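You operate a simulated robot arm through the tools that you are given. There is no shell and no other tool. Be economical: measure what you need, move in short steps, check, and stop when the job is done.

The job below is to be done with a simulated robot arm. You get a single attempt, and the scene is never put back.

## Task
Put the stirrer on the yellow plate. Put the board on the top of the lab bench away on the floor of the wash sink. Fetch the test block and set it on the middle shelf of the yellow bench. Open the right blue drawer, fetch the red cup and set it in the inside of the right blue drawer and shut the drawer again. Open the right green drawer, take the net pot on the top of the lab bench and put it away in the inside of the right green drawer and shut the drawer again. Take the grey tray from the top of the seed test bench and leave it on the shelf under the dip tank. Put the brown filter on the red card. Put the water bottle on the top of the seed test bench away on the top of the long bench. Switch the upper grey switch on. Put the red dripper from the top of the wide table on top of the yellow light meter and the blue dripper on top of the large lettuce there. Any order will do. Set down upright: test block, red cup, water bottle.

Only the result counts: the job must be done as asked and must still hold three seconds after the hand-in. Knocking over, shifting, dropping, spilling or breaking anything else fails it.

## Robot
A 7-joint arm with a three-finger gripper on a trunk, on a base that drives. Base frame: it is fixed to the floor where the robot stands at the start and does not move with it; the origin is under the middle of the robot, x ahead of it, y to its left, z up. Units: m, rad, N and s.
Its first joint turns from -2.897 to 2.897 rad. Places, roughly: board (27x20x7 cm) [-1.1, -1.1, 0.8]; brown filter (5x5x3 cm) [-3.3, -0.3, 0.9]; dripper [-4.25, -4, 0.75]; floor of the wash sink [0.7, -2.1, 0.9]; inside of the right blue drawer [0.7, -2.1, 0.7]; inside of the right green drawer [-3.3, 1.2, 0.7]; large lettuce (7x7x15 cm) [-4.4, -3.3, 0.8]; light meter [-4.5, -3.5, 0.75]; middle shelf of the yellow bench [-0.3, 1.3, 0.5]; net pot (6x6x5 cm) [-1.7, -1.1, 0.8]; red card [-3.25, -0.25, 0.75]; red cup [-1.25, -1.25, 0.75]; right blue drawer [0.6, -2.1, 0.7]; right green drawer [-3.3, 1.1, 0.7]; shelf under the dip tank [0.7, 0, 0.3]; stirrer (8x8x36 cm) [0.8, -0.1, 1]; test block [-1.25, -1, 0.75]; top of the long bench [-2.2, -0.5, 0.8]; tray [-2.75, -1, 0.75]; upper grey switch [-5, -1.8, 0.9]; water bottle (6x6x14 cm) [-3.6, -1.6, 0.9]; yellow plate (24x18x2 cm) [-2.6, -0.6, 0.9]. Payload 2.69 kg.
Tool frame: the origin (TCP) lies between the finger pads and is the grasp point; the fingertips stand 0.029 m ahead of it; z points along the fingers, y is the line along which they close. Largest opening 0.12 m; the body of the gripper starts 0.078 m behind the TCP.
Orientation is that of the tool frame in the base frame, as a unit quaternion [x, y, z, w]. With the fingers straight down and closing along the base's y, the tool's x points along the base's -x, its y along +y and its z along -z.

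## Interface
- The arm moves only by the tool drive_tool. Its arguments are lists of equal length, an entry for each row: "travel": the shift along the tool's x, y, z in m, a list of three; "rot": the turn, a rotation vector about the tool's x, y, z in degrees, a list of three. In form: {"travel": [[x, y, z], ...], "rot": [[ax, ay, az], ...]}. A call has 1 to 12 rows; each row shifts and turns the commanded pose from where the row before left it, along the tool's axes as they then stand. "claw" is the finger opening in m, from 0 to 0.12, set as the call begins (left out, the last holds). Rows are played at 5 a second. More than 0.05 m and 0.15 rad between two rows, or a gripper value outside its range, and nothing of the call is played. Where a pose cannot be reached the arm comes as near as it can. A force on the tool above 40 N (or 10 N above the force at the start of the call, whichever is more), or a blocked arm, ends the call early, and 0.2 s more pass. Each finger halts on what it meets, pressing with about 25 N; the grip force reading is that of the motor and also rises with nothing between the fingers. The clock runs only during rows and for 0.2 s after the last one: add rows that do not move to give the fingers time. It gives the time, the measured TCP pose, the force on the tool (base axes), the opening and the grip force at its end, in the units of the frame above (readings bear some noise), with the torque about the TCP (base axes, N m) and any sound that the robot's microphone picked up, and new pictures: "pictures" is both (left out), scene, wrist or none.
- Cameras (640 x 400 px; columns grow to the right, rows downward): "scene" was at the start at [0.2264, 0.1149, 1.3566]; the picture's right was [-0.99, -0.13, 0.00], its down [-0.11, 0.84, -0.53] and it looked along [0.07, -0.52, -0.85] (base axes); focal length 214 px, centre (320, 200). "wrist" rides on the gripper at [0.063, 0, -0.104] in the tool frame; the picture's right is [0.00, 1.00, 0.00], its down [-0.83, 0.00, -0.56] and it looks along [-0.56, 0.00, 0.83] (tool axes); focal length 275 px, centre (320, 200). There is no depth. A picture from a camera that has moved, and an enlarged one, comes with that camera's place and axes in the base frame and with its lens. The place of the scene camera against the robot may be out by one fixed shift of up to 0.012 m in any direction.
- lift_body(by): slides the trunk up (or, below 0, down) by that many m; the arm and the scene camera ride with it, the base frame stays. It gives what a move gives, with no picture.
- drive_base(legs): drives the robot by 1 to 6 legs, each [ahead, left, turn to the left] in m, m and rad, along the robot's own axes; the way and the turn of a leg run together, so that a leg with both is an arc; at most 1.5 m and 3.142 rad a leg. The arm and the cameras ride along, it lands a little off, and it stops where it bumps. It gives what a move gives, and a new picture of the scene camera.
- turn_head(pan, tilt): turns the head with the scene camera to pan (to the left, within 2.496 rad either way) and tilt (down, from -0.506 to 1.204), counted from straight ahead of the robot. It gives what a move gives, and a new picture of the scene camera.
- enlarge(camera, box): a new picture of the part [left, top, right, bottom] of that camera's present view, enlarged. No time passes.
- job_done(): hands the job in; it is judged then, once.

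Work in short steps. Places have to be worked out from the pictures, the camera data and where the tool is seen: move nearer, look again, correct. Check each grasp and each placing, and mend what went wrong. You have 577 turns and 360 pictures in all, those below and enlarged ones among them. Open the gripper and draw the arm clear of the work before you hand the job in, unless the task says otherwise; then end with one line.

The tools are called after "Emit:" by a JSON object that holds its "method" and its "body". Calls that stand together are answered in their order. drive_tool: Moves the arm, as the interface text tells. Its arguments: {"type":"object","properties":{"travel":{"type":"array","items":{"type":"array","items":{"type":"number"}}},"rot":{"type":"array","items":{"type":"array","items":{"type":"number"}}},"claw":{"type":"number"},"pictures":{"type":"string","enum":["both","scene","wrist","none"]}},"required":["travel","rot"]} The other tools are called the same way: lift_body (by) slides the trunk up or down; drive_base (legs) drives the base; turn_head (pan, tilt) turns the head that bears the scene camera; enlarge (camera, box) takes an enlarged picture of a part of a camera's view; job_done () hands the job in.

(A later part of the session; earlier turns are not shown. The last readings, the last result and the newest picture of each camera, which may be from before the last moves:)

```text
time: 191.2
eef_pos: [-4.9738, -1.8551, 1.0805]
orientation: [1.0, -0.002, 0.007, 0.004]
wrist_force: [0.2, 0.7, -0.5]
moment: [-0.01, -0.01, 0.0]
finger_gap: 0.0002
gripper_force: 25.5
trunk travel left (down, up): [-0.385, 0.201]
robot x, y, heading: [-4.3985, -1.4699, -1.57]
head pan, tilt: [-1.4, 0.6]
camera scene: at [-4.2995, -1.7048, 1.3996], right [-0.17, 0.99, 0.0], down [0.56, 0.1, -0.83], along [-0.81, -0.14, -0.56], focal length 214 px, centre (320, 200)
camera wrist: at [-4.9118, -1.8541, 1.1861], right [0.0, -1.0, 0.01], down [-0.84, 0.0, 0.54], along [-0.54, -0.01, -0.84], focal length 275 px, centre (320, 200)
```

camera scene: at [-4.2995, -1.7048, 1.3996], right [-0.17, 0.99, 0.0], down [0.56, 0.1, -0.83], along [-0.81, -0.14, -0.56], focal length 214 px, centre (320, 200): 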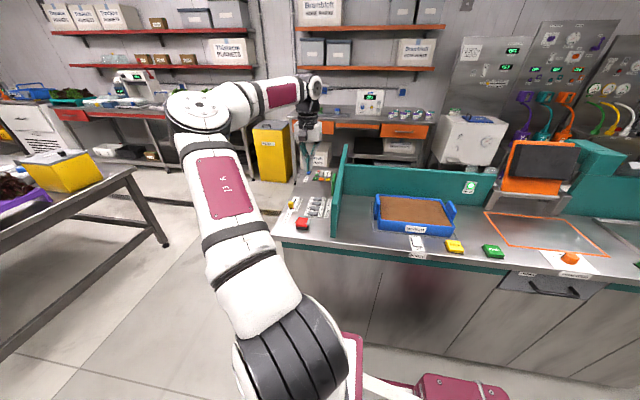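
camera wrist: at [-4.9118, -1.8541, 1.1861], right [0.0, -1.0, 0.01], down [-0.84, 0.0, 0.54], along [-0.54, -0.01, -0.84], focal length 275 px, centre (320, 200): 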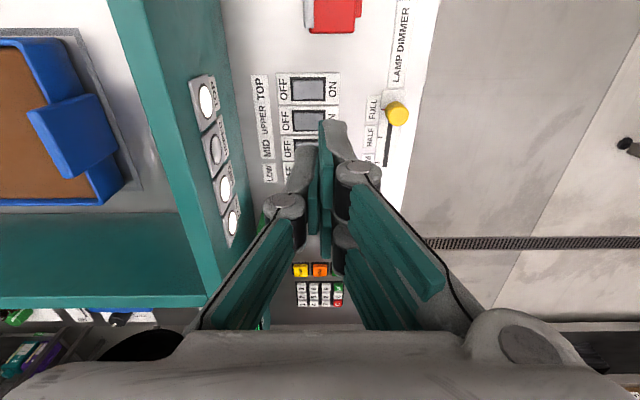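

Upper rocker centre at (-5.008,-1.846,0.864); its ON end ≈ y −1.859. I move over it and descend to just above.

Emit:
{"method": "drive_tool", "body": {"travel": [[-0.034, 0.004, 0], [0, 0, 0.04], [0, 0, 0.04], [0, 0, 0.035], [0, 0, 0.02], [0, 0, 0]], "rot": [[0, 0, 0], [0, 0, 0], [0, 0, 0], [0, 0, 0], [0, 0, 0], [0, 0, 0]]}}

Emit:
{"method": "enlarge", "body": {"camera": "scene", "box": [290, 170, 340, 220]}}

```text
time: 192.6
eef_pos: [-5.0045, -1.8608, 0.9447]
orientation: [1.0, 0.0, 0.008, 0.004]
wrist_force: [0.7, 0.1, 0.0]
moment: [-0.03, -0.03, -0.01]
finger_gap: 0.0
gripper_force: 25.3
trunk travel left (down, up): [-0.385, 0.201]
robot x, y, heading: [-4.3997, -1.4686, -1.57]
head pan, tilt: [-1.4, 0.6]
camera scene: at [-4.2996, -1.7048, 1.3996], right [-0.17, 0.99, 0.0], down [0.56, 0.1, -0.83], along [-0.81, -0.14, -0.56], focal length 214 px, centre (320, 200)
camera wrist: at [-4.944, -1.8592, 1.0497], right [0.0, -1.0, 0.01], down [-0.84, 0.0, 0.54], along [-0.54, -0.01, -0.84], focal length 275 px, centre (320, 200)
```

scene: 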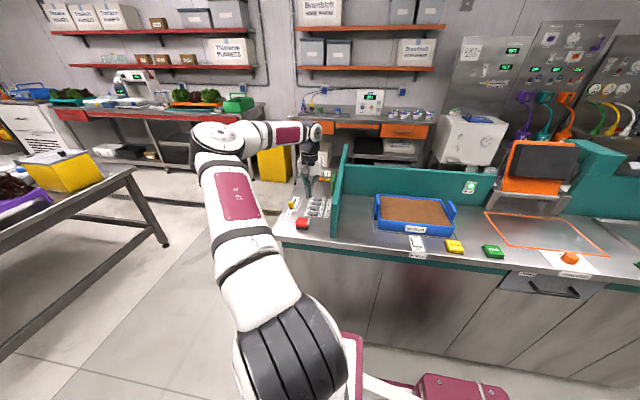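
wrist: 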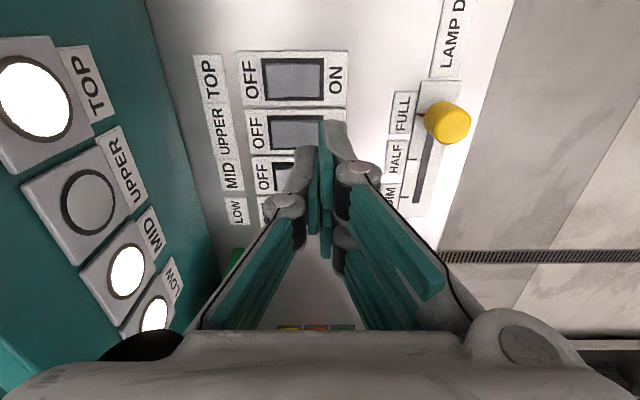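

```text
8.00 times, centred on (315, 195) of scene
camera zoom: at [-4.2996, -1.7048, 1.3996], right [-0.17, 0.99, 0.0], down [0.56, 0.1, -0.83], along [-0.81, -0.14, -0.56], focal length 1716 px, centre (360, 240)
```

zoom: 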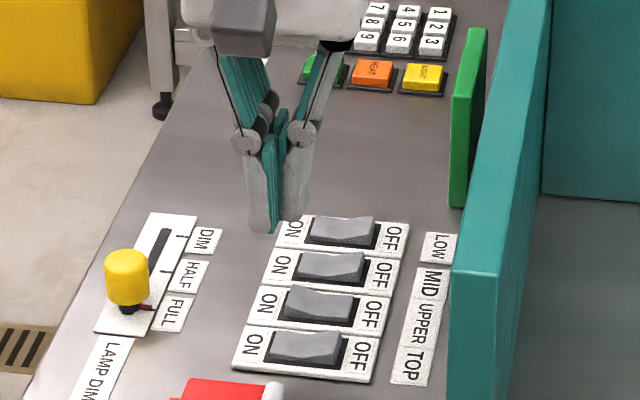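

Lamp panel confirms UPPER is off. I shift 6 mm toward +y and press down in small steps.

Emit:
{"method": "drive_tool", "body": {"travel": [[0, -0.006, 0.01], [0, 0, 0.015], [0, 0, 0.005], [0, 0, 0.005], [0, 0, 0.004], [0, 0, 0.004], [0, 0, 0.004], [0, 0, 0]], "rot": [[0, 0, 0], [0, 0, 0], [0, 0, 0], [0, 0, 0], [0, 0, 0], [0, 0, 0], [0, 0, 0], [0, 0, 0]]}}

```text
time: 194.4
eef_pos: [-5.0038, -1.8538, 0.8985]
orientation: [1.0, 0.0, 0.008, 0.004]
wrist_force: [-0.2, 0.1, -0.2]
moment: [0.04, -0.03, 0.0]
finger_gap: 0.0
gripper_force: 25.5
trunk travel left (down, up): [-0.385, 0.201]
robot x, y, heading: [-4.3989, -1.4678, -1.572]
head pan, tilt: [-1.4, 0.6]
camera scene: at [-4.2996, -1.7048, 1.3995], right [-0.17, 0.99, 0.0], down [0.56, 0.1, -0.83], along [-0.81, -0.14, -0.56], focal length 214 px, centre (320, 200)
camera wrist: at [-4.9423, -1.8535, 1.0034], right [0.0, -1.0, 0.01], down [-0.84, 0.0, 0.54], along [-0.54, -0.01, -0.84], focal length 275 px, centre (320, 200)
```

scene: 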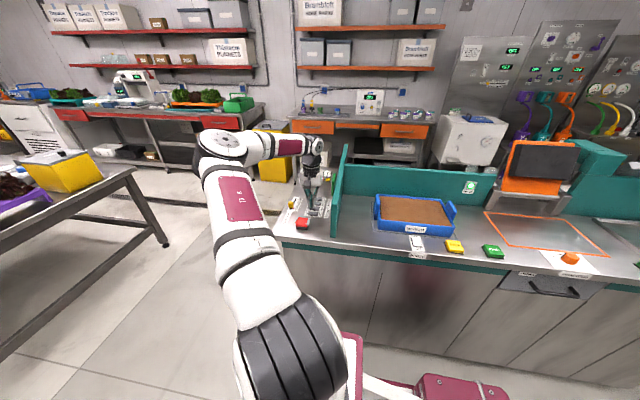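
wrist: 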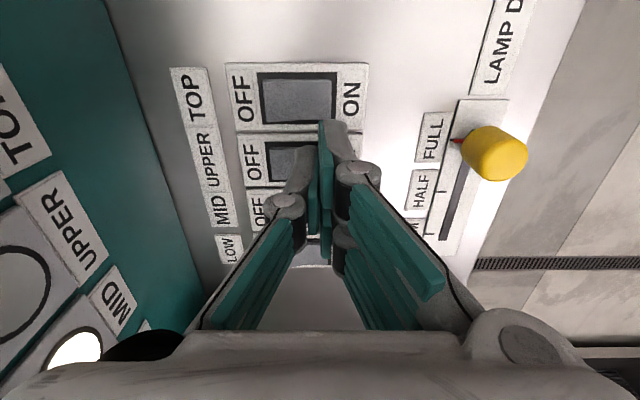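

No contact yet; I keep pressing in 3–4 mm steps.

Emit:
{"method": "drive_tool", "body": {"travel": [[0, 0, 0.004], [0, 0, 0.004], [0, 0, 0.003], [0, 0, 0.003], [0, 0, 0]], "rot": [[0, 0, 0], [0, 0, 0], [0, 0, 0], [0, 0, 0], [0, 0, 0]], "pictures": "wrist"}}

```text
time: 195.6
eef_pos: [-5.0038, -1.8542, 0.8862]
orientation: [1.0, 0.0, 0.007, 0.005]
wrist_force: [1.0, -3.0, 14.0]
moment: [0.0, 0.0, 0.02]
finger_gap: 0.0
gripper_force: 25.2
trunk travel left (down, up): [-0.385, 0.201]
robot x, y, heading: [-4.4002, -1.4651, -1.569]
head pan, tilt: [-1.4, 0.6]
camera wrist: at [-4.9421, -1.854, 0.9908], right [0.0, -1.0, 0.01], down [-0.84, 0.0, 0.54], along [-0.54, -0.01, -0.84], focal length 275 px, centre (320, 200)
```

wrist: 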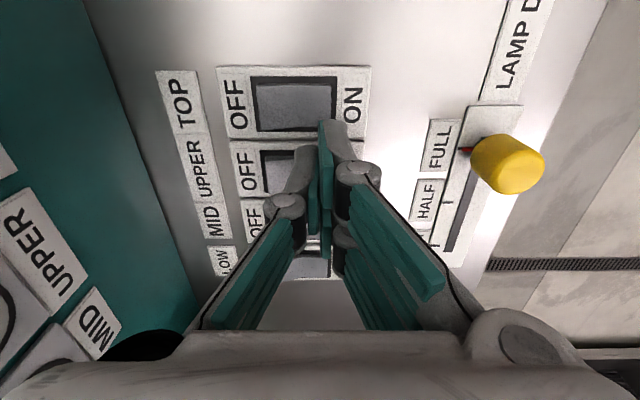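

Contact force 14 N. I press slightly more, then rise to check the lamp.

Emit:
{"method": "drive_tool", "body": {"travel": [[0, 0, 0.003], [0, 0, 0]], "rot": [[0, 0, 0], [0, 0, 0]], "pictures": "none"}}

Emit:
{"method": "drive_tool", "body": {"travel": [[0, 0, -0.03], [0, 0, -0.04], [0, 0, -0.04], [0, 0, -0.04], [0, 0, -0.04], [0, 0, 0]], "rot": [[0, 0, 0], [0, 0, 0], [0, 0, 0], [0, 0, 0], [0, 0, 0], [0, 0, 0]], "pictures": "wrist"}}

Emit:
{"method": "enlarge", "body": {"camera": "scene", "box": [300, 190, 332, 222]}}

```text
time: 196.2
eef_pos: [-5.0039, -1.8549, 0.8853]
orientation: [1.0, 0.0, 0.006, 0.005]
wrist_force: [5.8, 1.4, 11.5]
moment: [0.12, -0.05, -0.03]
finger_gap: 0.0
gripper_force: 24.8
trunk travel left (down, up): [-0.385, 0.201]
robot x, y, heading: [-4.3999, -1.469, -1.567]
head pan, tilt: [-1.4, 0.6]
stopped in row 2: the force on the tool passed its limit at 41 N (the readings are from after the stop); the commanded pose is now the measured one
```

```text
time: 197.6
eef_pos: [-5.0061, -1.8537, 1.0753]
orientation: [1.0, 0.0, 0.006, 0.005]
wrist_force: [0.2, 0.2, -0.5]
moment: [0.03, 0.04, -0.01]
finger_gap: 0.0001
gripper_force: 24.7
trunk travel left (down, up): [-0.385, 0.201]
robot x, y, heading: [-4.4007, -1.4673, -1.57]
head pan, tilt: [-1.4, 0.6]
camera wrist: at [-4.9445, -1.8525, 1.1802], right [0.0, -1.0, 0.01], down [-0.84, 0.0, 0.55], along [-0.55, -0.01, -0.84], focal length 275 px, centre (320, 200)
```

wrist: 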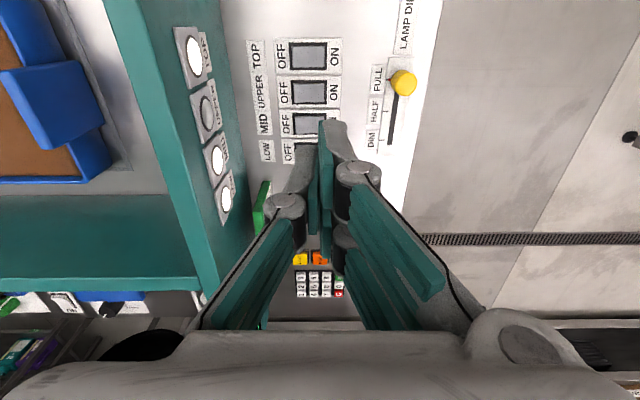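

```text
12.50 times, centred on (316, 206) of scene
camera zoom: at [-4.2995, -1.7049, 1.3995], right [-0.17, 0.99, 0.0], down [0.56, 0.1, -0.83], along [-0.81, -0.14, -0.56], focal length 2681 px, centre (370, 125)
```

zoom: 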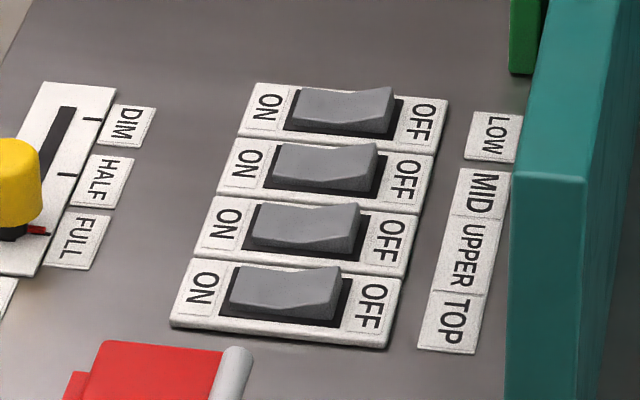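

The rocker now matches the others. I check the UPPER lamp.

Emit:
{"method": "enlarge", "body": {"camera": "wrist", "box": [160, 20, 360, 230]}}

```text
1.90 times, centred on (260, 125) of wrist
camera zoom: at [-4.9445, -1.8525, 1.1802], right [0.0, -1.0, 0.01], down [-0.84, 0.0, 0.55], along [-0.55, -0.01, -0.84], focal length 524 px, centre (434, 343)
```

zoom: 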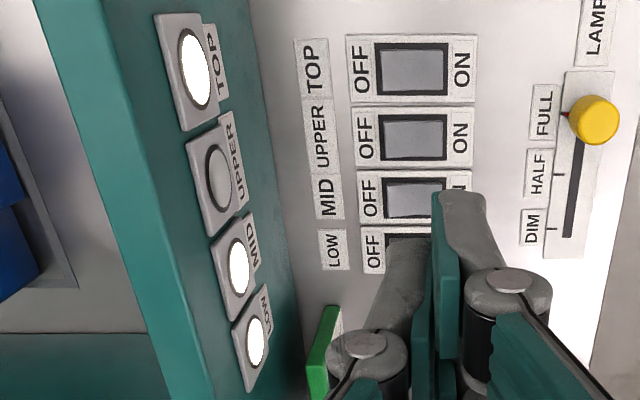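

The rocker has tipped to ON but its lamp still looks dark. I wait a moment and look again.

Emit:
{"method": "drive_tool", "body": {"travel": [[0.03, 0, 0], [0, 0, 0], [0, 0, 0], [0, 0, 0], [0, 0, 0]], "rot": [[0, 0, 0], [0, 0, 0], [0, 0, 0], [0, 0, 0], [0, 0, 0]], "pictures": "wrist"}}

Emit:
{"method": "enlarge", "body": {"camera": "wrist", "box": [160, 20, 360, 230]}}

```text
time: 198.8
eef_pos: [-4.976, -1.8528, 1.0745]
orientation: [1.0, 0.001, 0.006, 0.005]
wrist_force: [0.1, 0.1, -1.1]
moment: [0.04, -0.02, -0.01]
finger_gap: 0.0002
gripper_force: 24.5
trunk travel left (down, up): [-0.385, 0.201]
robot x, y, heading: [-4.3981, -1.4692, -1.568]
head pan, tilt: [-1.4, 0.6]
camera wrist: at [-4.9145, -1.8523, 1.1805], right [0.0, -1.0, 0.01], down [-0.84, 0.0, 0.55], along [-0.55, -0.01, -0.84], focal length 275 px, centre (320, 200)
```

wrist: 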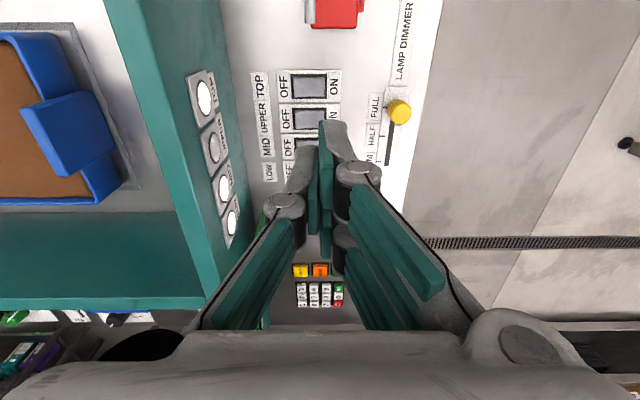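

```text
1.90 times, centred on (260, 125) of wrist
camera zoom: at [-4.9145, -1.8523, 1.1805], right [0.0, -1.0, 0.01], down [-0.84, 0.0, 0.55], along [-0.55, -0.01, -0.84], focal length 524 px, centre (434, 343)
```

zoom: 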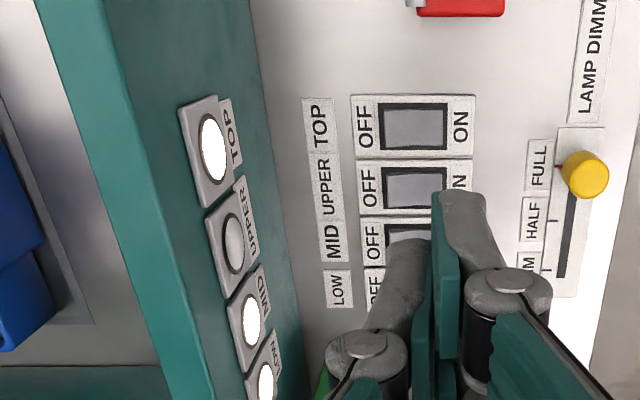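

The rocker is physically in the same ON pose as its lit neighbours; I accept it. I retract the arm and look ahead to the wide table.

Emit:
{"method": "drive_tool", "body": {"travel": [[0.045, 0, -0.02], [0.045, 0, -0.02], [0.045, 0, -0.02], [0.04, 0, -0.02], [0, 0.045, 0], [0, 0.045, 0], [0, 0.045, 0], [0, 0.045, 0], [0, 0.045, 0], [0, 0, 0]], "rot": [[0, 0, 0], [0, 0, 0], [0, 0, 0], [0, 0, 0], [0, 0, -7], [0, 0, -7], [0, 0, -7], [0, 0, -7], [0, 0, -7], [0, 0, 0]], "pictures": "none"}}

Emit:
{"method": "turn_head", "body": {"pan": 0.1, "tilt": 0.5}}

```text
time: 201.0
eef_pos: [-4.7497, -2.0687, 1.1599]
orientation: [0.953, 0.302, 0.005, 0.006]
wrist_force: [-0.5, -1.0, -0.1]
moment: [0.04, -0.01, 0.0]
finger_gap: 0.0002
gripper_force: 24.9
trunk travel left (down, up): [-0.385, 0.201]
robot x, y, heading: [-4.4004, -1.4669, -1.57]
head pan, tilt: [-1.4, 0.6]
```

```text
time: 202.6
eef_pos: [-4.7491, -2.0679, 1.1598]
orientation: [0.954, 0.301, 0.005, 0.007]
wrist_force: [1.1, 0.2, 0.5]
moment: [-0.01, 0.01, 0.0]
finger_gap: 0.0
gripper_force: 25.6
trunk travel left (down, up): [-0.385, 0.201]
robot x, y, heading: [-4.3998, -1.471, -1.571]
head pan, tilt: [0.099, 0.499]
camera scene: at [-4.2034, -1.7804, 1.4086], right [-1.0, -0.1, 0.0], down [-0.05, 0.48, -0.88], along [0.09, -0.87, -0.48], focal length 214 px, centre (320, 200)
```

scene: 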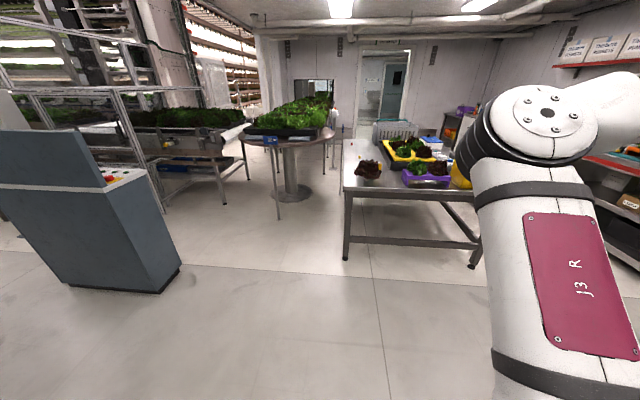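

The wide table spans about x −4.25…−5.45 with near edge y≈−3.2. I drive to about (-3.85,-2.6) so it lies on my right-front, and look.

Emit:
{"method": "drive_base", "body": {"legs": [[1.0, 0, 0], [0.13, 0.55, 0]]}}

Emit:
{"method": "turn_head", "body": {"pan": -0.5, "tilt": 0.5}}

```text
time: 210.6
eef_pos: [-4.1858, -3.2007, 1.1589]
orientation: [0.952, 0.305, 0.005, 0.007]
wrist_force: [-0.2, 0.5, -0.2]
moment: [0.01, 0.0, 0.01]
finger_gap: 0.0001
gripper_force: 24.9
trunk travel left (down, up): [-0.385, 0.201]
robot x, y, heading: [-3.8476, -2.5954, -1.565]
head pan, tilt: [0.099, 0.499]
camera scene: at [-3.6439, -2.9084, 1.4086], right [-0.99, -0.11, 0.0], down [-0.05, 0.48, -0.88], along [0.1, -0.87, -0.48], focal length 214 px, centre (320, 200)
```

scene: 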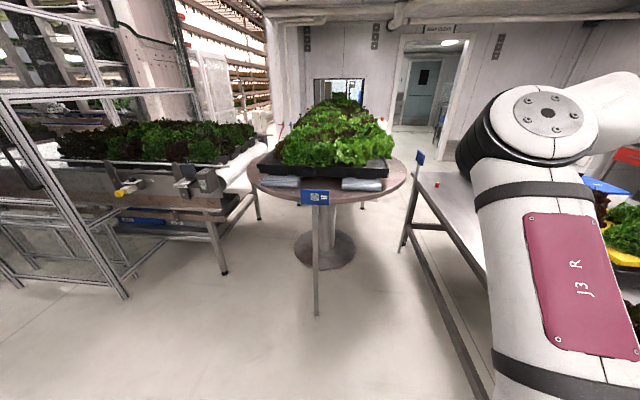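

```text
time: 211.6
eef_pos: [-4.1873, -3.2007, 1.1594]
orientation: [0.952, 0.305, 0.005, 0.007]
wrist_force: [0.9, 0.7, -0.9]
moment: [-0.03, -0.01, 0.02]
finger_gap: 0.0
gripper_force: 24.6
trunk travel left (down, up): [-0.385, 0.201]
robot x, y, heading: [-3.8444, -2.5999, -1.563]
head pan, tilt: [-0.499, 0.499]
camera scene: at [-3.6966, -2.8983, 1.4086], right [-0.88, 0.47, 0.0], down [0.23, 0.42, -0.88], along [-0.41, -0.77, -0.48], focal length 214 px, centre (320, 200)
```

scene: 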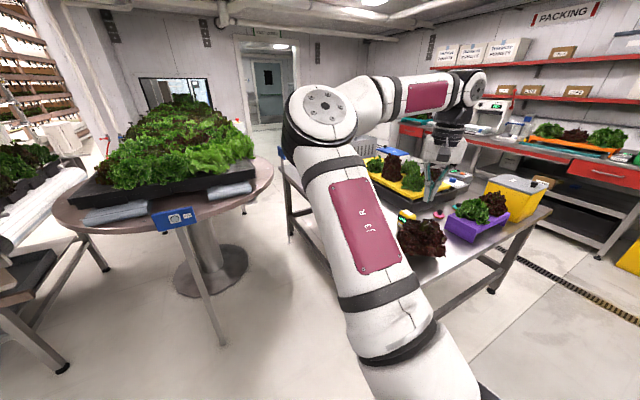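

A signpost stands at (-3.50,-3.83); my front must stay short of it. I advance 0.5 m and view the table.

Emit:
{"method": "drive_base", "body": {"legs": [[0.5, 0, -0.007]]}}

Emit:
{"method": "turn_head", "body": {"pan": -0.9, "tilt": 0.75}}

Emit:
{"method": "drive_tool", "body": {"travel": [[0, 0, 0]], "rot": [[0, 0, 0]], "claw": 0.12, "pictures": "wrist"}}

```text
time: 214.6
eef_pos: [-4.1899, -3.6974, 1.1601]
orientation: [0.954, 0.301, 0.006, 0.007]
wrist_force: [-0.8, 0.2, -0.8]
moment: [-0.01, 0.06, -0.01]
finger_gap: 0.0
gripper_force: 25.3
trunk travel left (down, up): [-0.385, 0.201]
robot x, y, heading: [-3.8378, -3.0991, -1.578]
head pan, tilt: [-0.499, 0.499]
camera scene: at [-3.6959, -3.3984, 1.4086], right [-0.88, 0.48, 0.0], down [0.23, 0.42, -0.88], along [-0.42, -0.77, -0.48], focal length 214 px, centre (320, 200)
```

scene: 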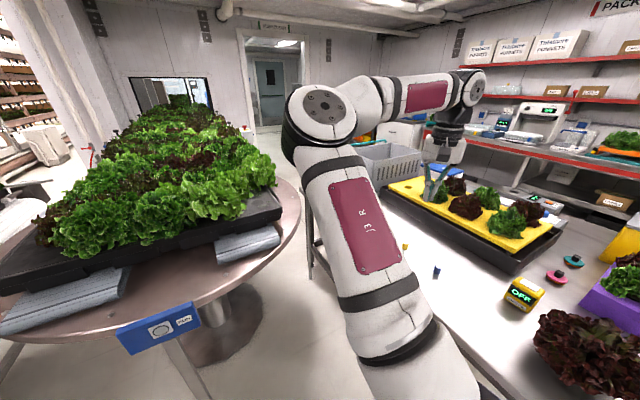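

```text
time: 215.4
eef_pos: [-4.188, -3.6968, 1.1592]
orientation: [0.953, 0.302, 0.005, 0.007]
wrist_force: [-0.2, -0.4, -0.2]
moment: [-0.04, 0.01, 0.0]
finger_gap: 0.0001
gripper_force: 24.7
trunk travel left (down, up): [-0.385, 0.201]
robot x, y, heading: [-3.8397, -3.1, -1.57]
head pan, tilt: [-0.901, 0.75]
camera scene: at [-3.7173, -3.3701, 1.3867], right [-0.62, 0.78, 0.0], down [0.53, 0.42, -0.73], along [-0.57, -0.46, -0.68], focal length 214 px, centre (320, 200)
```

scene: 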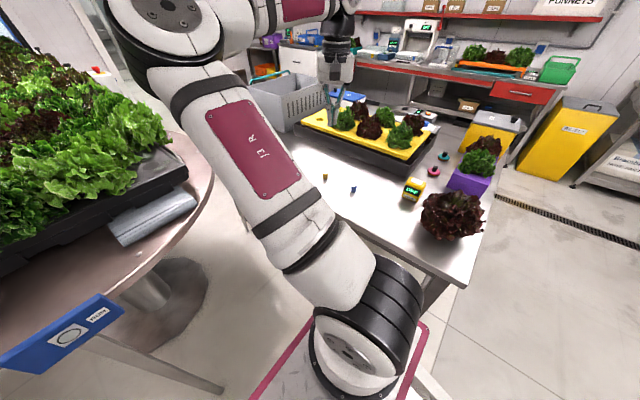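

```text
time: 215.8
eef_pos: [-4.189, -3.6971, 1.1599]
orientation: [0.953, 0.302, 0.005, 0.007]
wrist_force: [0.5, 0.3, 0.6]
moment: [0.0, -0.01, 0.0]
finger_gap: 0.094
gripper_force: 0.1
trunk travel left (down, up): [-0.385, 0.201]
robot x, y, heading: [-3.8413, -3.0992, -1.564]
head pan, tilt: [-0.901, 0.75]
camera wrist: at [-4.1384, -3.6603, 1.2643], right [0.58, -0.82, 0.01], down [-0.68, -0.48, 0.55], along [-0.44, -0.33, -0.83], focal length 275 px, centre (320, 200)
```

wrist: 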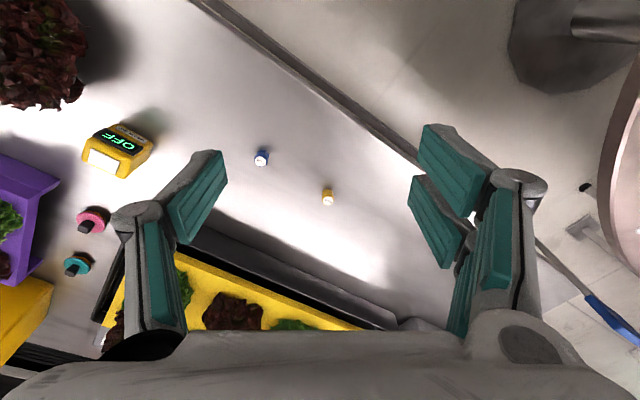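

Small caps near the middle of the table; I zoom to identify drippers.

Emit:
{"method": "enlarge", "body": {"camera": "wrist", "box": [230, 130, 370, 230]}}

Emit:
{"method": "enlarge", "body": {"camera": "scene", "box": [300, 120, 520, 260]}}

Emit:
{"method": "enlarge", "body": {"camera": "wrist", "box": [0, 120, 200, 300]}}

```text
4.00 times, centred on (300, 180) of wrist
camera zoom: at [-4.1384, -3.6603, 1.2643], right [0.58, -0.82, 0.01], down [-0.68, -0.48, 0.55], along [-0.44, -0.33, -0.83], focal length 1101 px, centre (400, 280)
```

zoom: 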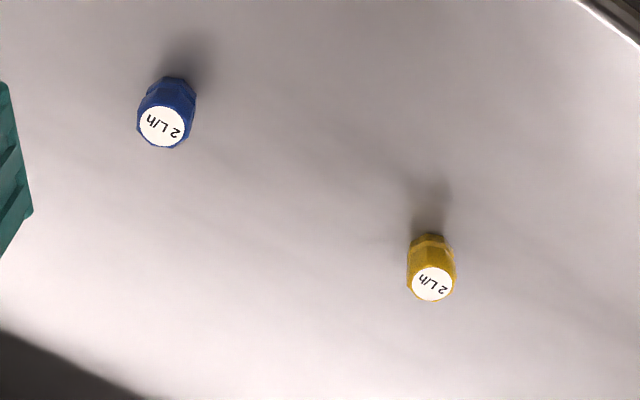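

```text
2.86 times, centred on (410, 190) of scene
camera zoom: at [-3.7174, -3.37, 1.3867], right [-0.62, 0.78, 0.0], down [0.53, 0.42, -0.73], along [-0.57, -0.46, -0.68], focal length 613 px, centre (63, 229)
```

zoom: 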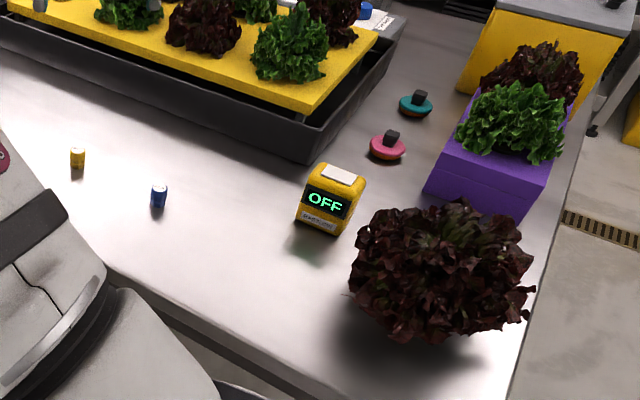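

```text
2.22 times, centred on (100, 210) of wrist
camera zoom: at [-4.1384, -3.6603, 1.2643], right [0.58, -0.82, 0.01], down [-0.68, -0.48, 0.55], along [-0.44, -0.33, -0.83], focal length 612 px, centre (809, 178)
```

zoom: 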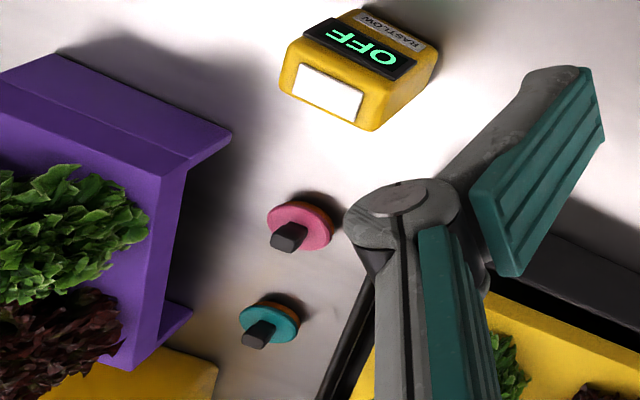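

Blue (-4.38,-3.70) and yellow (-4.38,-3.86) drippers are visible, but no red one. I swing the tool toward −y to search the farther part of the table.

Emit:
{"method": "drive_tool", "body": {"travel": [[-0.02, 0.01, 0], [-0.02, 0.02, 0], [-0.02, 0.02, 0], [-0.03, 0.02, 0], [-0.03, 0, 0], [0, 0, 0]], "rot": [[0, 0, -7], [0, 0, -7], [0, 0, -7], [0, 0, -7], [0, 0, 0], [0, 0, 0]]}}

```text
time: 217.2
eef_pos: [-4.2124, -3.8369, 1.1602]
orientation: [0.852, 0.523, 0.002, 0.008]
wrist_force: [0.4, 0.7, 0.7]
moment: [-0.01, 0.03, 0.02]
finger_gap: 0.1198
gripper_force: 0.1
trunk travel left (down, up): [-0.385, 0.201]
robot x, y, heading: [-3.8416, -3.0968, -1.563]
head pan, tilt: [-0.901, 0.75]
camera scene: at [-3.7173, -3.3699, 1.3867], right [-0.62, 0.78, 0.0], down [0.53, 0.42, -0.73], along [-0.57, -0.46, -0.68], focal length 214 px, centre (320, 200)
camera wrist: at [-4.1855, -3.7796, 1.2647], right [0.89, -0.45, 0.02], down [-0.38, -0.74, 0.56], along [-0.24, -0.51, -0.83], focal length 275 px, centre (320, 200)
```

scene: 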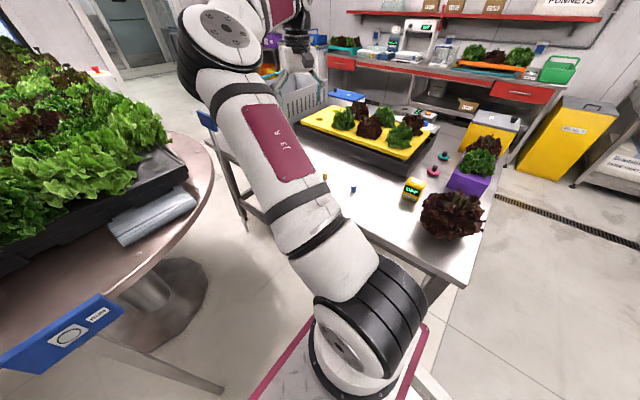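
wrist: 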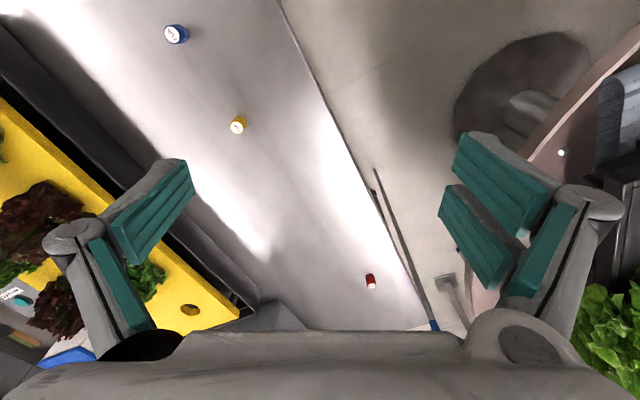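

The red dripper is far off at about (-4.33,-4.38). First the blue one at (-4.389,-3.706), z≈0.765: I move over it and descend part-way.

Emit:
{"method": "drive_tool", "body": {"travel": [[0.0073, -0.0434, 0], [0.0073, -0.0434, 0], [0.0073, -0.0434, 0], [0.0073, -0.0434, 0], [0.0073, -0.0434, 0], [0, 0, 0.045], [0, 0, 0.045], [0, 0, 0.045], [0, 0, 0.045], [0, 0, 0.045], [0, 0, 0]], "rot": [[0, 0, 0], [0, 0, 0], [0, 0, 0], [0, 0, 0], [0, 0, 0], [0, 0, 0], [0, 0, 0], [0, 0, 0], [0, 0, 0], [0, 0, 0], [0, 0, 0]], "claw": 0.08, "pictures": "wrist"}}

```text
time: 219.7
eef_pos: [-4.387, -3.7078, 0.9332]
orientation: [0.852, 0.523, 0.003, 0.008]
wrist_force: [-0.2, -0.1, 0.0]
moment: [-0.01, 0.0, 0.02]
finger_gap: 0.0799
gripper_force: 0.1
trunk travel left (down, up): [-0.385, 0.201]
robot x, y, heading: [-3.8386, -3.0969, -1.57]
head pan, tilt: [-0.901, 0.75]
camera wrist: at [-4.3593, -3.651, 1.0364], right [0.89, -0.45, 0.02], down [-0.38, -0.74, 0.56], along [-0.24, -0.51, -0.83], focal length 275 px, centre (320, 200)
```

wrist: 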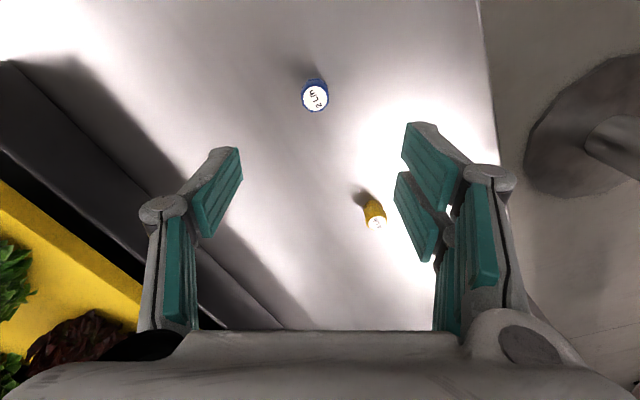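

Blue dripper is centred. I descend to TCP z≈0.787.

Emit:
{"method": "drive_tool", "body": {"travel": [[0, 0, 0.045], [0, 0, 0.045], [0, 0, 0.035], [0, 0, 0.01], [0, 0, 0.008], [0, 0, 0]], "rot": [[0, 0, 0], [0, 0, 0], [0, 0, 0], [0, 0, 0], [0, 0, 0], [0, 0, 0]], "pictures": "wrist"}}

```text
time: 221.1
eef_pos: [-4.3838, -3.7092, 0.7892]
orientation: [0.852, 0.523, 0.003, 0.007]
wrist_force: [1.3, 0.1, -1.0]
moment: [0.0, 0.0, 0.0]
finger_gap: 0.08
gripper_force: 0.1
trunk travel left (down, up): [-0.385, 0.201]
robot x, y, heading: [-3.838, -3.0997, -1.567]
head pan, tilt: [-0.901, 0.75]
camera wrist: at [-4.3578, -3.6523, 0.8933], right [0.89, -0.45, 0.02], down [-0.38, -0.74, 0.56], along [-0.24, -0.51, -0.83], focal length 275 px, centre (320, 200)
```

wrist: 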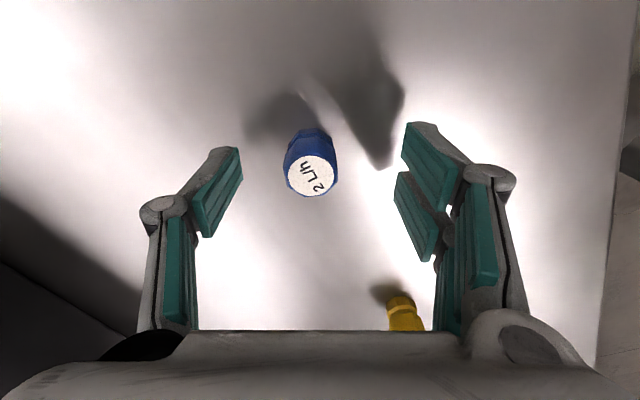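

In position; I close on it.

Emit:
{"method": "drive_tool", "body": {"travel": [[0, -0.003, 0.003], [0, 0, 0], [0, 0, 0], [0, 0, 0]], "rot": [[0, 0, 0], [0, 0, 0], [0, 0, 0], [0, 0, 0]], "claw": 0, "pictures": "wrist"}}

```text
time: 222.1
eef_pos: [-4.3866, -3.7071, 0.7857]
orientation: [0.852, 0.523, 0.003, 0.007]
wrist_force: [-0.5, 0.4, 3.3]
moment: [0.02, -0.01, -0.02]
finger_gap: 0.0248
gripper_force: 24.7
trunk travel left (down, up): [-0.385, 0.201]
robot x, y, heading: [-3.84, -3.098, -1.565]
head pan, tilt: [-0.901, 0.75]
camera wrist: at [-4.3605, -3.6509, 0.8906], right [0.89, -0.45, 0.02], down [-0.38, -0.74, 0.56], along [-0.24, -0.51, -0.83], focal length 275 px, centre (320, 200)
```

wrist: 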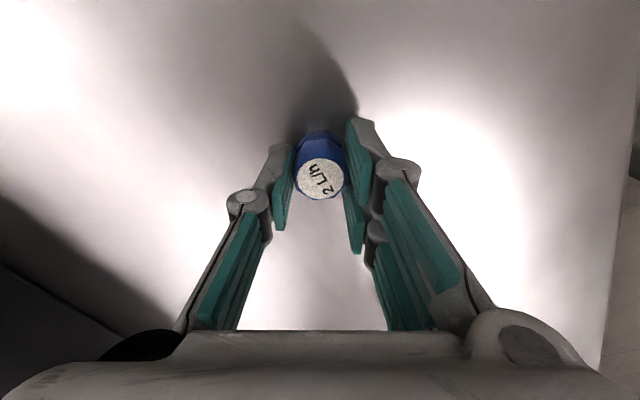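

Gripped. I lift and carry it toward the large lettuce, turning the tool with the arm, to look from above.

Emit:
{"method": "drive_tool", "body": {"travel": [[0, 0, -0.045], [0, 0, -0.045], [0, 0, -0.045], [0, 0, -0.045], [0, 0, -0.045], [0, 0, -0.045], [0.041, -0.022, 0], [0.041, -0.022, 0], [0.041, -0.022, 0], [0.041, -0.022, 0], [0, 0, 0]], "rot": [[0, 0, 0], [0, 0, 0], [0, 0, 0], [0, 0, 0], [0, 0, 0], [0, 0, 0], [0, 0, 0], [0, 0, 0], [0, 0, 0], [0, 0, 0], [0, 0, 0]], "pictures": "wrist"}}

```text
time: 224.4
eef_pos: [-4.3932, -3.5176, 1.0537]
orientation: [0.852, 0.523, 0.002, 0.007]
wrist_force: [0.2, 0.0, 0.5]
moment: [0.0, -0.03, 0.01]
finger_gap: 0.0247
gripper_force: 25.0
trunk travel left (down, up): [-0.385, 0.201]
robot x, y, heading: [-3.8424, -3.1, -1.571]
head pan, tilt: [-0.901, 0.75]
camera wrist: at [-4.3677, -3.4611, 1.1581], right [0.89, -0.45, 0.02], down [-0.38, -0.74, 0.56], along [-0.24, -0.5, -0.83], focal length 275 px, centre (320, 200)
```

wrist: 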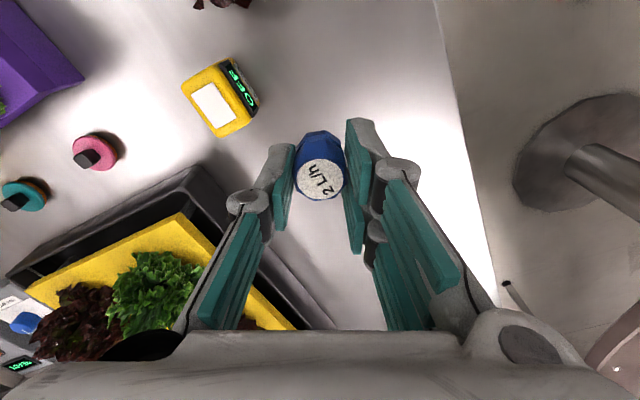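

I rotate the tool toward the right and move to above the lettuce's side to see it.

Emit:
{"method": "drive_tool", "body": {"travel": [[0, 0, -0.02], [0, 0, -0.02], [0.02, 0, 0], [0.02, 0, 0], [0.02, 0, 0], [0, -0.02, 0], [0, -0.02, 0], [0, 0, 0]], "rot": [[0, 0, 7], [0, 0, 7], [0, 0, 7], [0, 0, 7], [0, 0, 7], [0, 0, 5], [0, 0, 0], [0, 0, 0]]}}

```text
time: 226.2
eef_pos: [-4.3675, -3.4431, 1.0937]
orientation: [0.98, 0.2, 0.005, 0.005]
wrist_force: [0.1, -0.9, -0.8]
moment: [-0.03, 0.02, -0.01]
finger_gap: 0.0246
gripper_force: 25.1
trunk travel left (down, up): [-0.385, 0.201]
robot x, y, heading: [-3.8398, -3.0968, -1.571]
head pan, tilt: [-0.901, 0.75]
camera scene: at [-3.7174, -3.37, 1.3867], right [-0.62, 0.78, 0.0], down [0.53, 0.42, -0.73], along [-0.57, -0.46, -0.68], focal length 214 px, centre (320, 200)
camera wrist: at [-4.3118, -3.4167, 1.1986], right [0.4, -0.92, 0.01], down [-0.77, -0.32, 0.55], along [-0.5, -0.23, -0.84], focal length 275 px, centre (320, 200)
```

scene: 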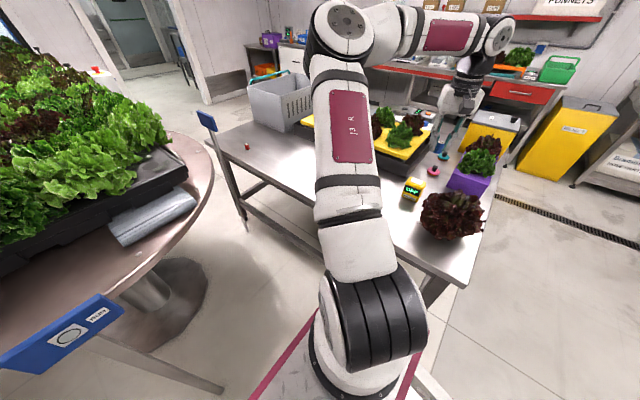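
wrist: 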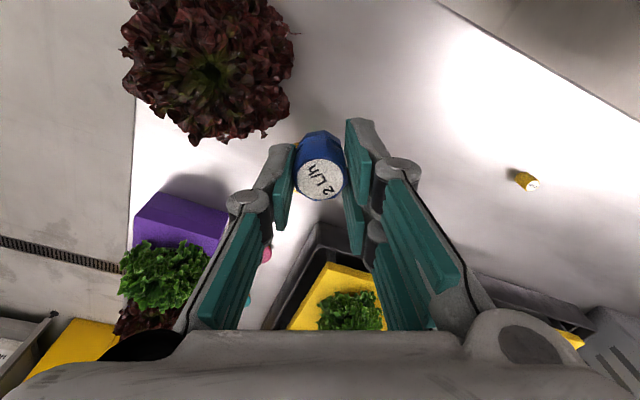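

The lettuce's centre is at about (-4.391,-3.338). I move above it and lower carefully until contact (expected TCP ≈0.94).

Emit:
{"method": "drive_tool", "body": {"travel": [[0.0066, -0.035, 0], [0.0066, -0.035, 0], [0.0066, -0.036, 0], [0, 0, 0.04], [0, 0, 0.04], [0, 0, 0.03], [0, 0, 0]], "rot": [[0, 0, 0], [0, 0, 0], [0, 0, 0], [0, 0, 0], [0, 0, 0], [0, 0, 0], [0, 0, 0]]}}

```text
time: 227.8
eef_pos: [-4.3908, -3.3385, 0.9826]
orientation: [0.98, 0.201, 0.005, 0.006]
wrist_force: [0.0, -0.2, -1.0]
moment: [-0.01, 0.0, 0.03]
finger_gap: 0.0242
gripper_force: 25.2
trunk travel left (down, up): [-0.385, 0.201]
robot x, y, heading: [-3.8397, -3.0979, -1.566]
head pan, tilt: [-0.901, 0.75]
camera scene: at [-3.7174, -3.3699, 1.3867], right [-0.62, 0.78, 0.0], down [0.53, 0.42, -0.73], along [-0.57, -0.46, -0.68], focal length 214 px, centre (320, 200)
camera wrist: at [-4.3344, -3.3126, 1.0868], right [0.4, -0.92, 0.01], down [-0.77, -0.32, 0.55], along [-0.5, -0.23, -0.83], focal length 275 px, centre (320, 200)
```

scene: 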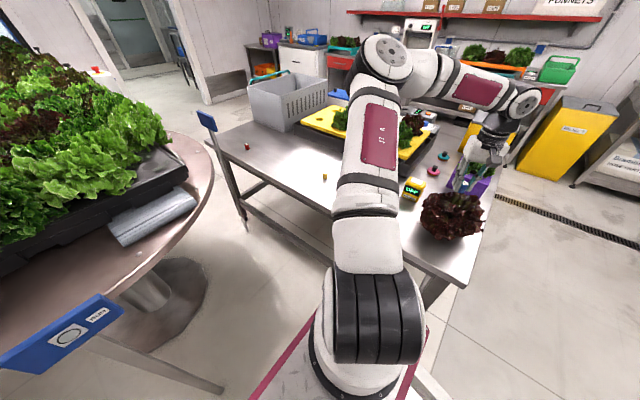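
wrist: 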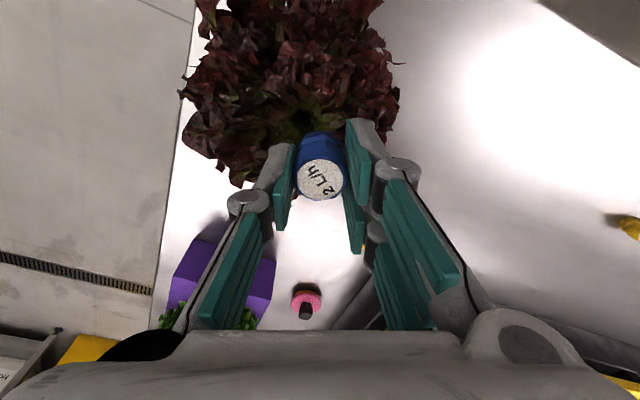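

The heart of the lettuce sits ~1 cm toward +y; I shift and lower in small steps until contact.

Emit:
{"method": "drive_tool", "body": {"travel": [[0.004, -0.01, 0.01], [0, 0, 0.01], [0, 0, 0.01], [0, 0, 0.01], [0, 0, 0.005], [0, 0, 0.005], [0, 0, 0.005], [0, 0, 0.005], [0, 0, 0]], "rot": [[0, 0, 0], [0, 0, 0], [0, 0, 0], [0, 0, 0], [0, 0, 0], [0, 0, 0], [0, 0, 0], [0, 0, 0], [0, 0, 0]], "pictures": "wrist"}}

```text
time: 229.8
eef_pos: [-4.3892, -3.3282, 0.9237]
orientation: [0.98, 0.2, 0.004, 0.005]
wrist_force: [0.0, -1.6, 21.1]
moment: [0.04, 0.03, -0.04]
finger_gap: 0.0247
gripper_force: 24.8
trunk travel left (down, up): [-0.385, 0.201]
robot x, y, heading: [-3.8389, -3.0942, -1.566]
head pan, tilt: [-0.901, 0.75]
camera wrist: at [-4.3335, -3.3019, 1.0281], right [0.4, -0.92, 0.01], down [-0.77, -0.32, 0.55], along [-0.5, -0.23, -0.83], focal length 275 px, centre (320, 200)
```

wrist: 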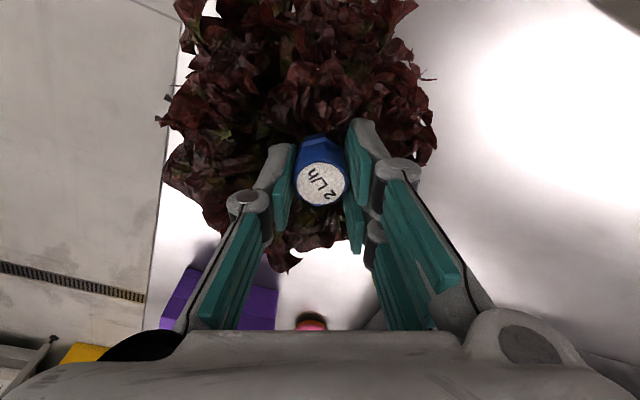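

Contact at TCP 0.924. I ease up, open a little and check it stays.

Emit:
{"method": "drive_tool", "body": {"travel": [[0, 0, -0.002], [0, 0, 0]], "rot": [[0, 0, 0], [0, 0, 0]], "pictures": "none"}}

Emit:
{"method": "drive_tool", "body": {"travel": [[0, 0, 0], [0, 0, 0]], "rot": [[0, 0, 0], [0, 0, 0]], "claw": 0.045, "pictures": "wrist"}}

```text
time: 230.4
eef_pos: [-4.3901, -3.3294, 0.9238]
orientation: [0.98, 0.2, 0.006, 0.007]
wrist_force: [0.3, 0.9, 3.5]
moment: [0.02, 0.02, 0.0]
finger_gap: 0.0244
gripper_force: 24.2
trunk travel left (down, up): [-0.385, 0.201]
robot x, y, heading: [-3.8408, -3.0963, -1.573]
head pan, tilt: [-0.901, 0.75]
```

```text
time: 231.1
eef_pos: [-4.3907, -3.3281, 0.9241]
orientation: [0.98, 0.201, 0.005, 0.006]
wrist_force: [0.0, 0.6, -0.2]
moment: [0.01, 0.01, -0.05]
finger_gap: 0.045
gripper_force: 0.1
trunk travel left (down, up): [-0.385, 0.201]
robot x, y, heading: [-3.8415, -3.1002, -1.566]
head pan, tilt: [-0.901, 0.75]
camera wrist: at [-4.3335, -3.3025, 1.029], right [0.4, -0.92, 0.01], down [-0.77, -0.32, 0.55], along [-0.5, -0.23, -0.84], focal length 275 px, centre (320, 200)
```

wrist: 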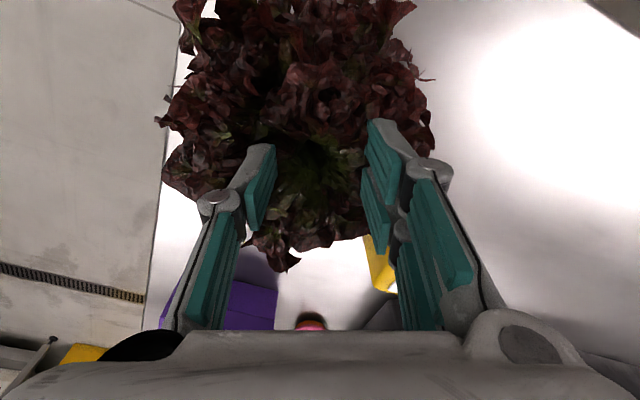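

The dripper has dropped out of sight. I rise straight up and look.

Emit:
{"method": "drive_tool", "body": {"travel": [[0, 0, -0.02], [0, 0, -0.04], [0, 0, -0.04], [0, 0, -0.04], [0, 0, 0]], "rot": [[0, 0, 0], [0, 0, 0], [0, 0, 0], [0, 0, 0], [0, 0, 0]]}}

Emit:
{"method": "enlarge", "body": {"camera": "wrist", "box": [160, 0, 440, 240]}}

Emit:
{"method": "enlarge", "body": {"camera": "scene", "box": [380, 150, 520, 260]}}

```text
time: 232.2
eef_pos: [-4.3925, -3.3286, 1.0655]
orientation: [0.98, 0.2, 0.005, 0.006]
wrist_force: [0.4, 0.7, -0.3]
moment: [0.03, -0.01, -0.04]
finger_gap: 0.0448
gripper_force: 0.1
trunk travel left (down, up): [-0.385, 0.201]
robot x, y, heading: [-3.8422, -3.1022, -1.568]
head pan, tilt: [-0.901, 0.75]
camera scene: at [-3.7174, -3.37, 1.3867], right [-0.62, 0.78, 0.0], down [0.53, 0.42, -0.73], along [-0.57, -0.46, -0.68], focal length 214 px, centre (320, 200)
camera wrist: at [-4.3356, -3.3016, 1.169], right [0.4, -0.92, 0.01], down [-0.77, -0.32, 0.55], along [-0.5, -0.23, -0.84], focal length 275 px, centre (320, 200)
```

scene: 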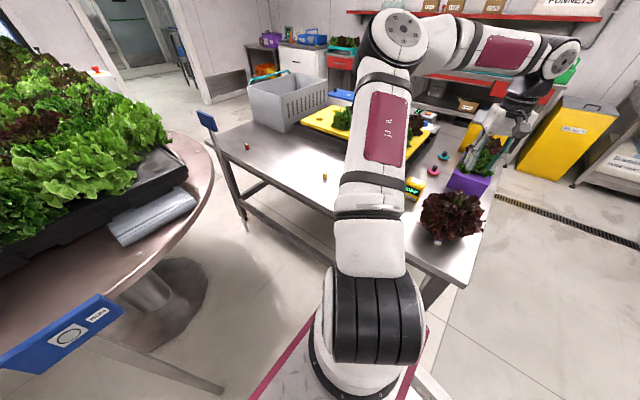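
wrist: 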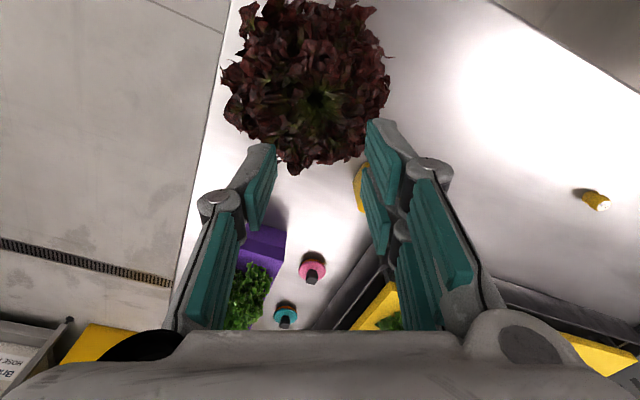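

```text
1.67 times, centred on (300, 120) of wrist
camera zoom: at [-4.3356, -3.3016, 1.169], right [0.4, -0.92, 0.01], down [-0.77, -0.32, 0.55], along [-0.5, -0.23, -0.84], focal length 459 px, centre (353, 333)
```

zoom: 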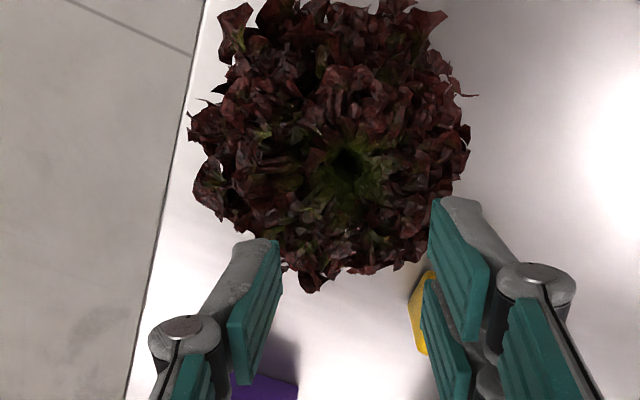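

```text
3.64 times, centred on (450, 205) of scene
camera zoom: at [-3.7174, -3.37, 1.3867], right [-0.62, 0.78, 0.0], down [0.53, 0.42, -0.73], along [-0.57, -0.46, -0.68], focal length 780 px, centre (-153, 182)
```

zoom: 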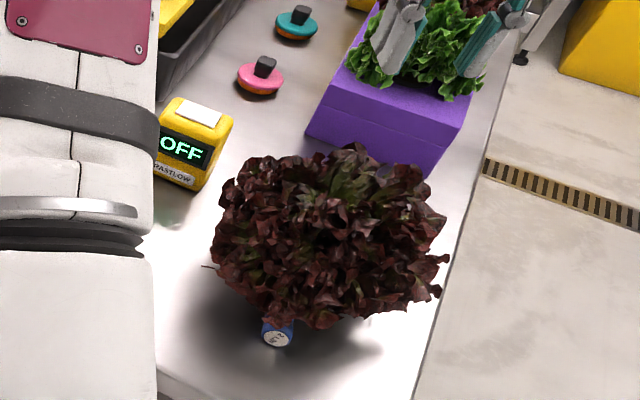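

The dripper slid off and lies at the lettuce's foot on the robot side, about (-4.33,-3.33). I pull the tool toward the robot to view it.

Emit:
{"method": "drive_tool", "body": {"travel": [[0.043, 0.018, 0], [0.043, 0.018, 0.02], [0.043, 0.018, 0.03], [0, 0, 0.03], [0, 0, 0]], "rot": [[0, 0, 0], [0, 0, 0], [0, 0, 0], [0, 0, 0], [0, 0, 0]], "claw": 0.12, "pictures": "wrist"}}

Emit:
{"method": "enlarge", "body": {"camera": "wrist", "box": [200, 60, 440, 300]}}

```text
refused: row 2 steps farther than a row can; nothing moved
```

```text
1.67 times, centred on (320, 180) of wrist
camera zoom: at [-4.3356, -3.3016, 1.169], right [0.4, -0.92, 0.01], down [-0.77, -0.32, 0.55], along [-0.5, -0.23, -0.84], focal length 459 px, centre (320, 233)
```

zoom: 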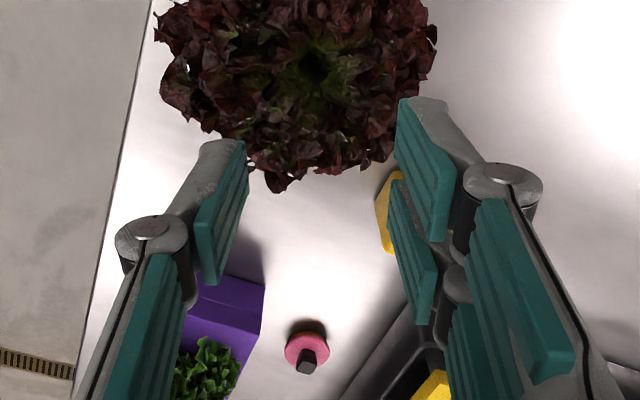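

I repeat with smaller steps.

Emit:
{"method": "drive_tool", "body": {"travel": [[0.043, 0.018, 0], [0.043, 0.018, 0], [0.043, 0.018, 0], [0, 0, 0.04], [0, 0, 0.04], [0, 0, 0]], "rot": [[0, 0, 0], [0, 0, 0], [0, 0, 0], [0, 0, 0], [0, 0, 0], [0, 0, 0]], "claw": 0.12, "pictures": "wrist"}}

```text
time: 233.7
eef_pos: [-4.2508, -3.327, 0.9846]
orientation: [0.98, 0.2, 0.005, 0.007]
wrist_force: [-0.9, -0.6, 0.0]
moment: [0.02, 0.01, 0.0]
finger_gap: 0.12
gripper_force: 0.1
trunk travel left (down, up): [-0.385, 0.201]
robot x, y, heading: [-3.8413, -3.0983, -1.572]
head pan, tilt: [-0.901, 0.75]
camera wrist: at [-4.1948, -3.3013, 1.09], right [0.4, -0.92, 0.01], down [-0.77, -0.32, 0.55], along [-0.5, -0.23, -0.84], focal length 275 px, centre (320, 200)
```

wrist: 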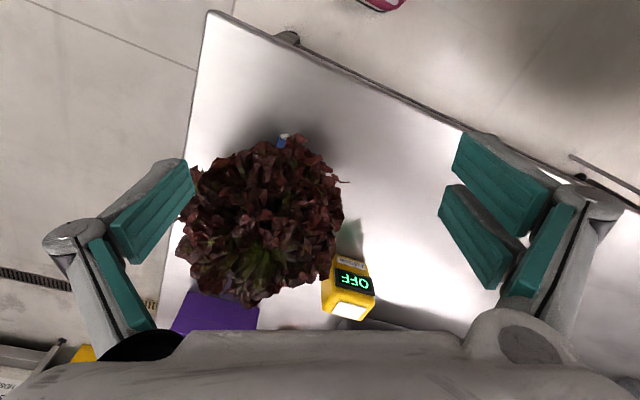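

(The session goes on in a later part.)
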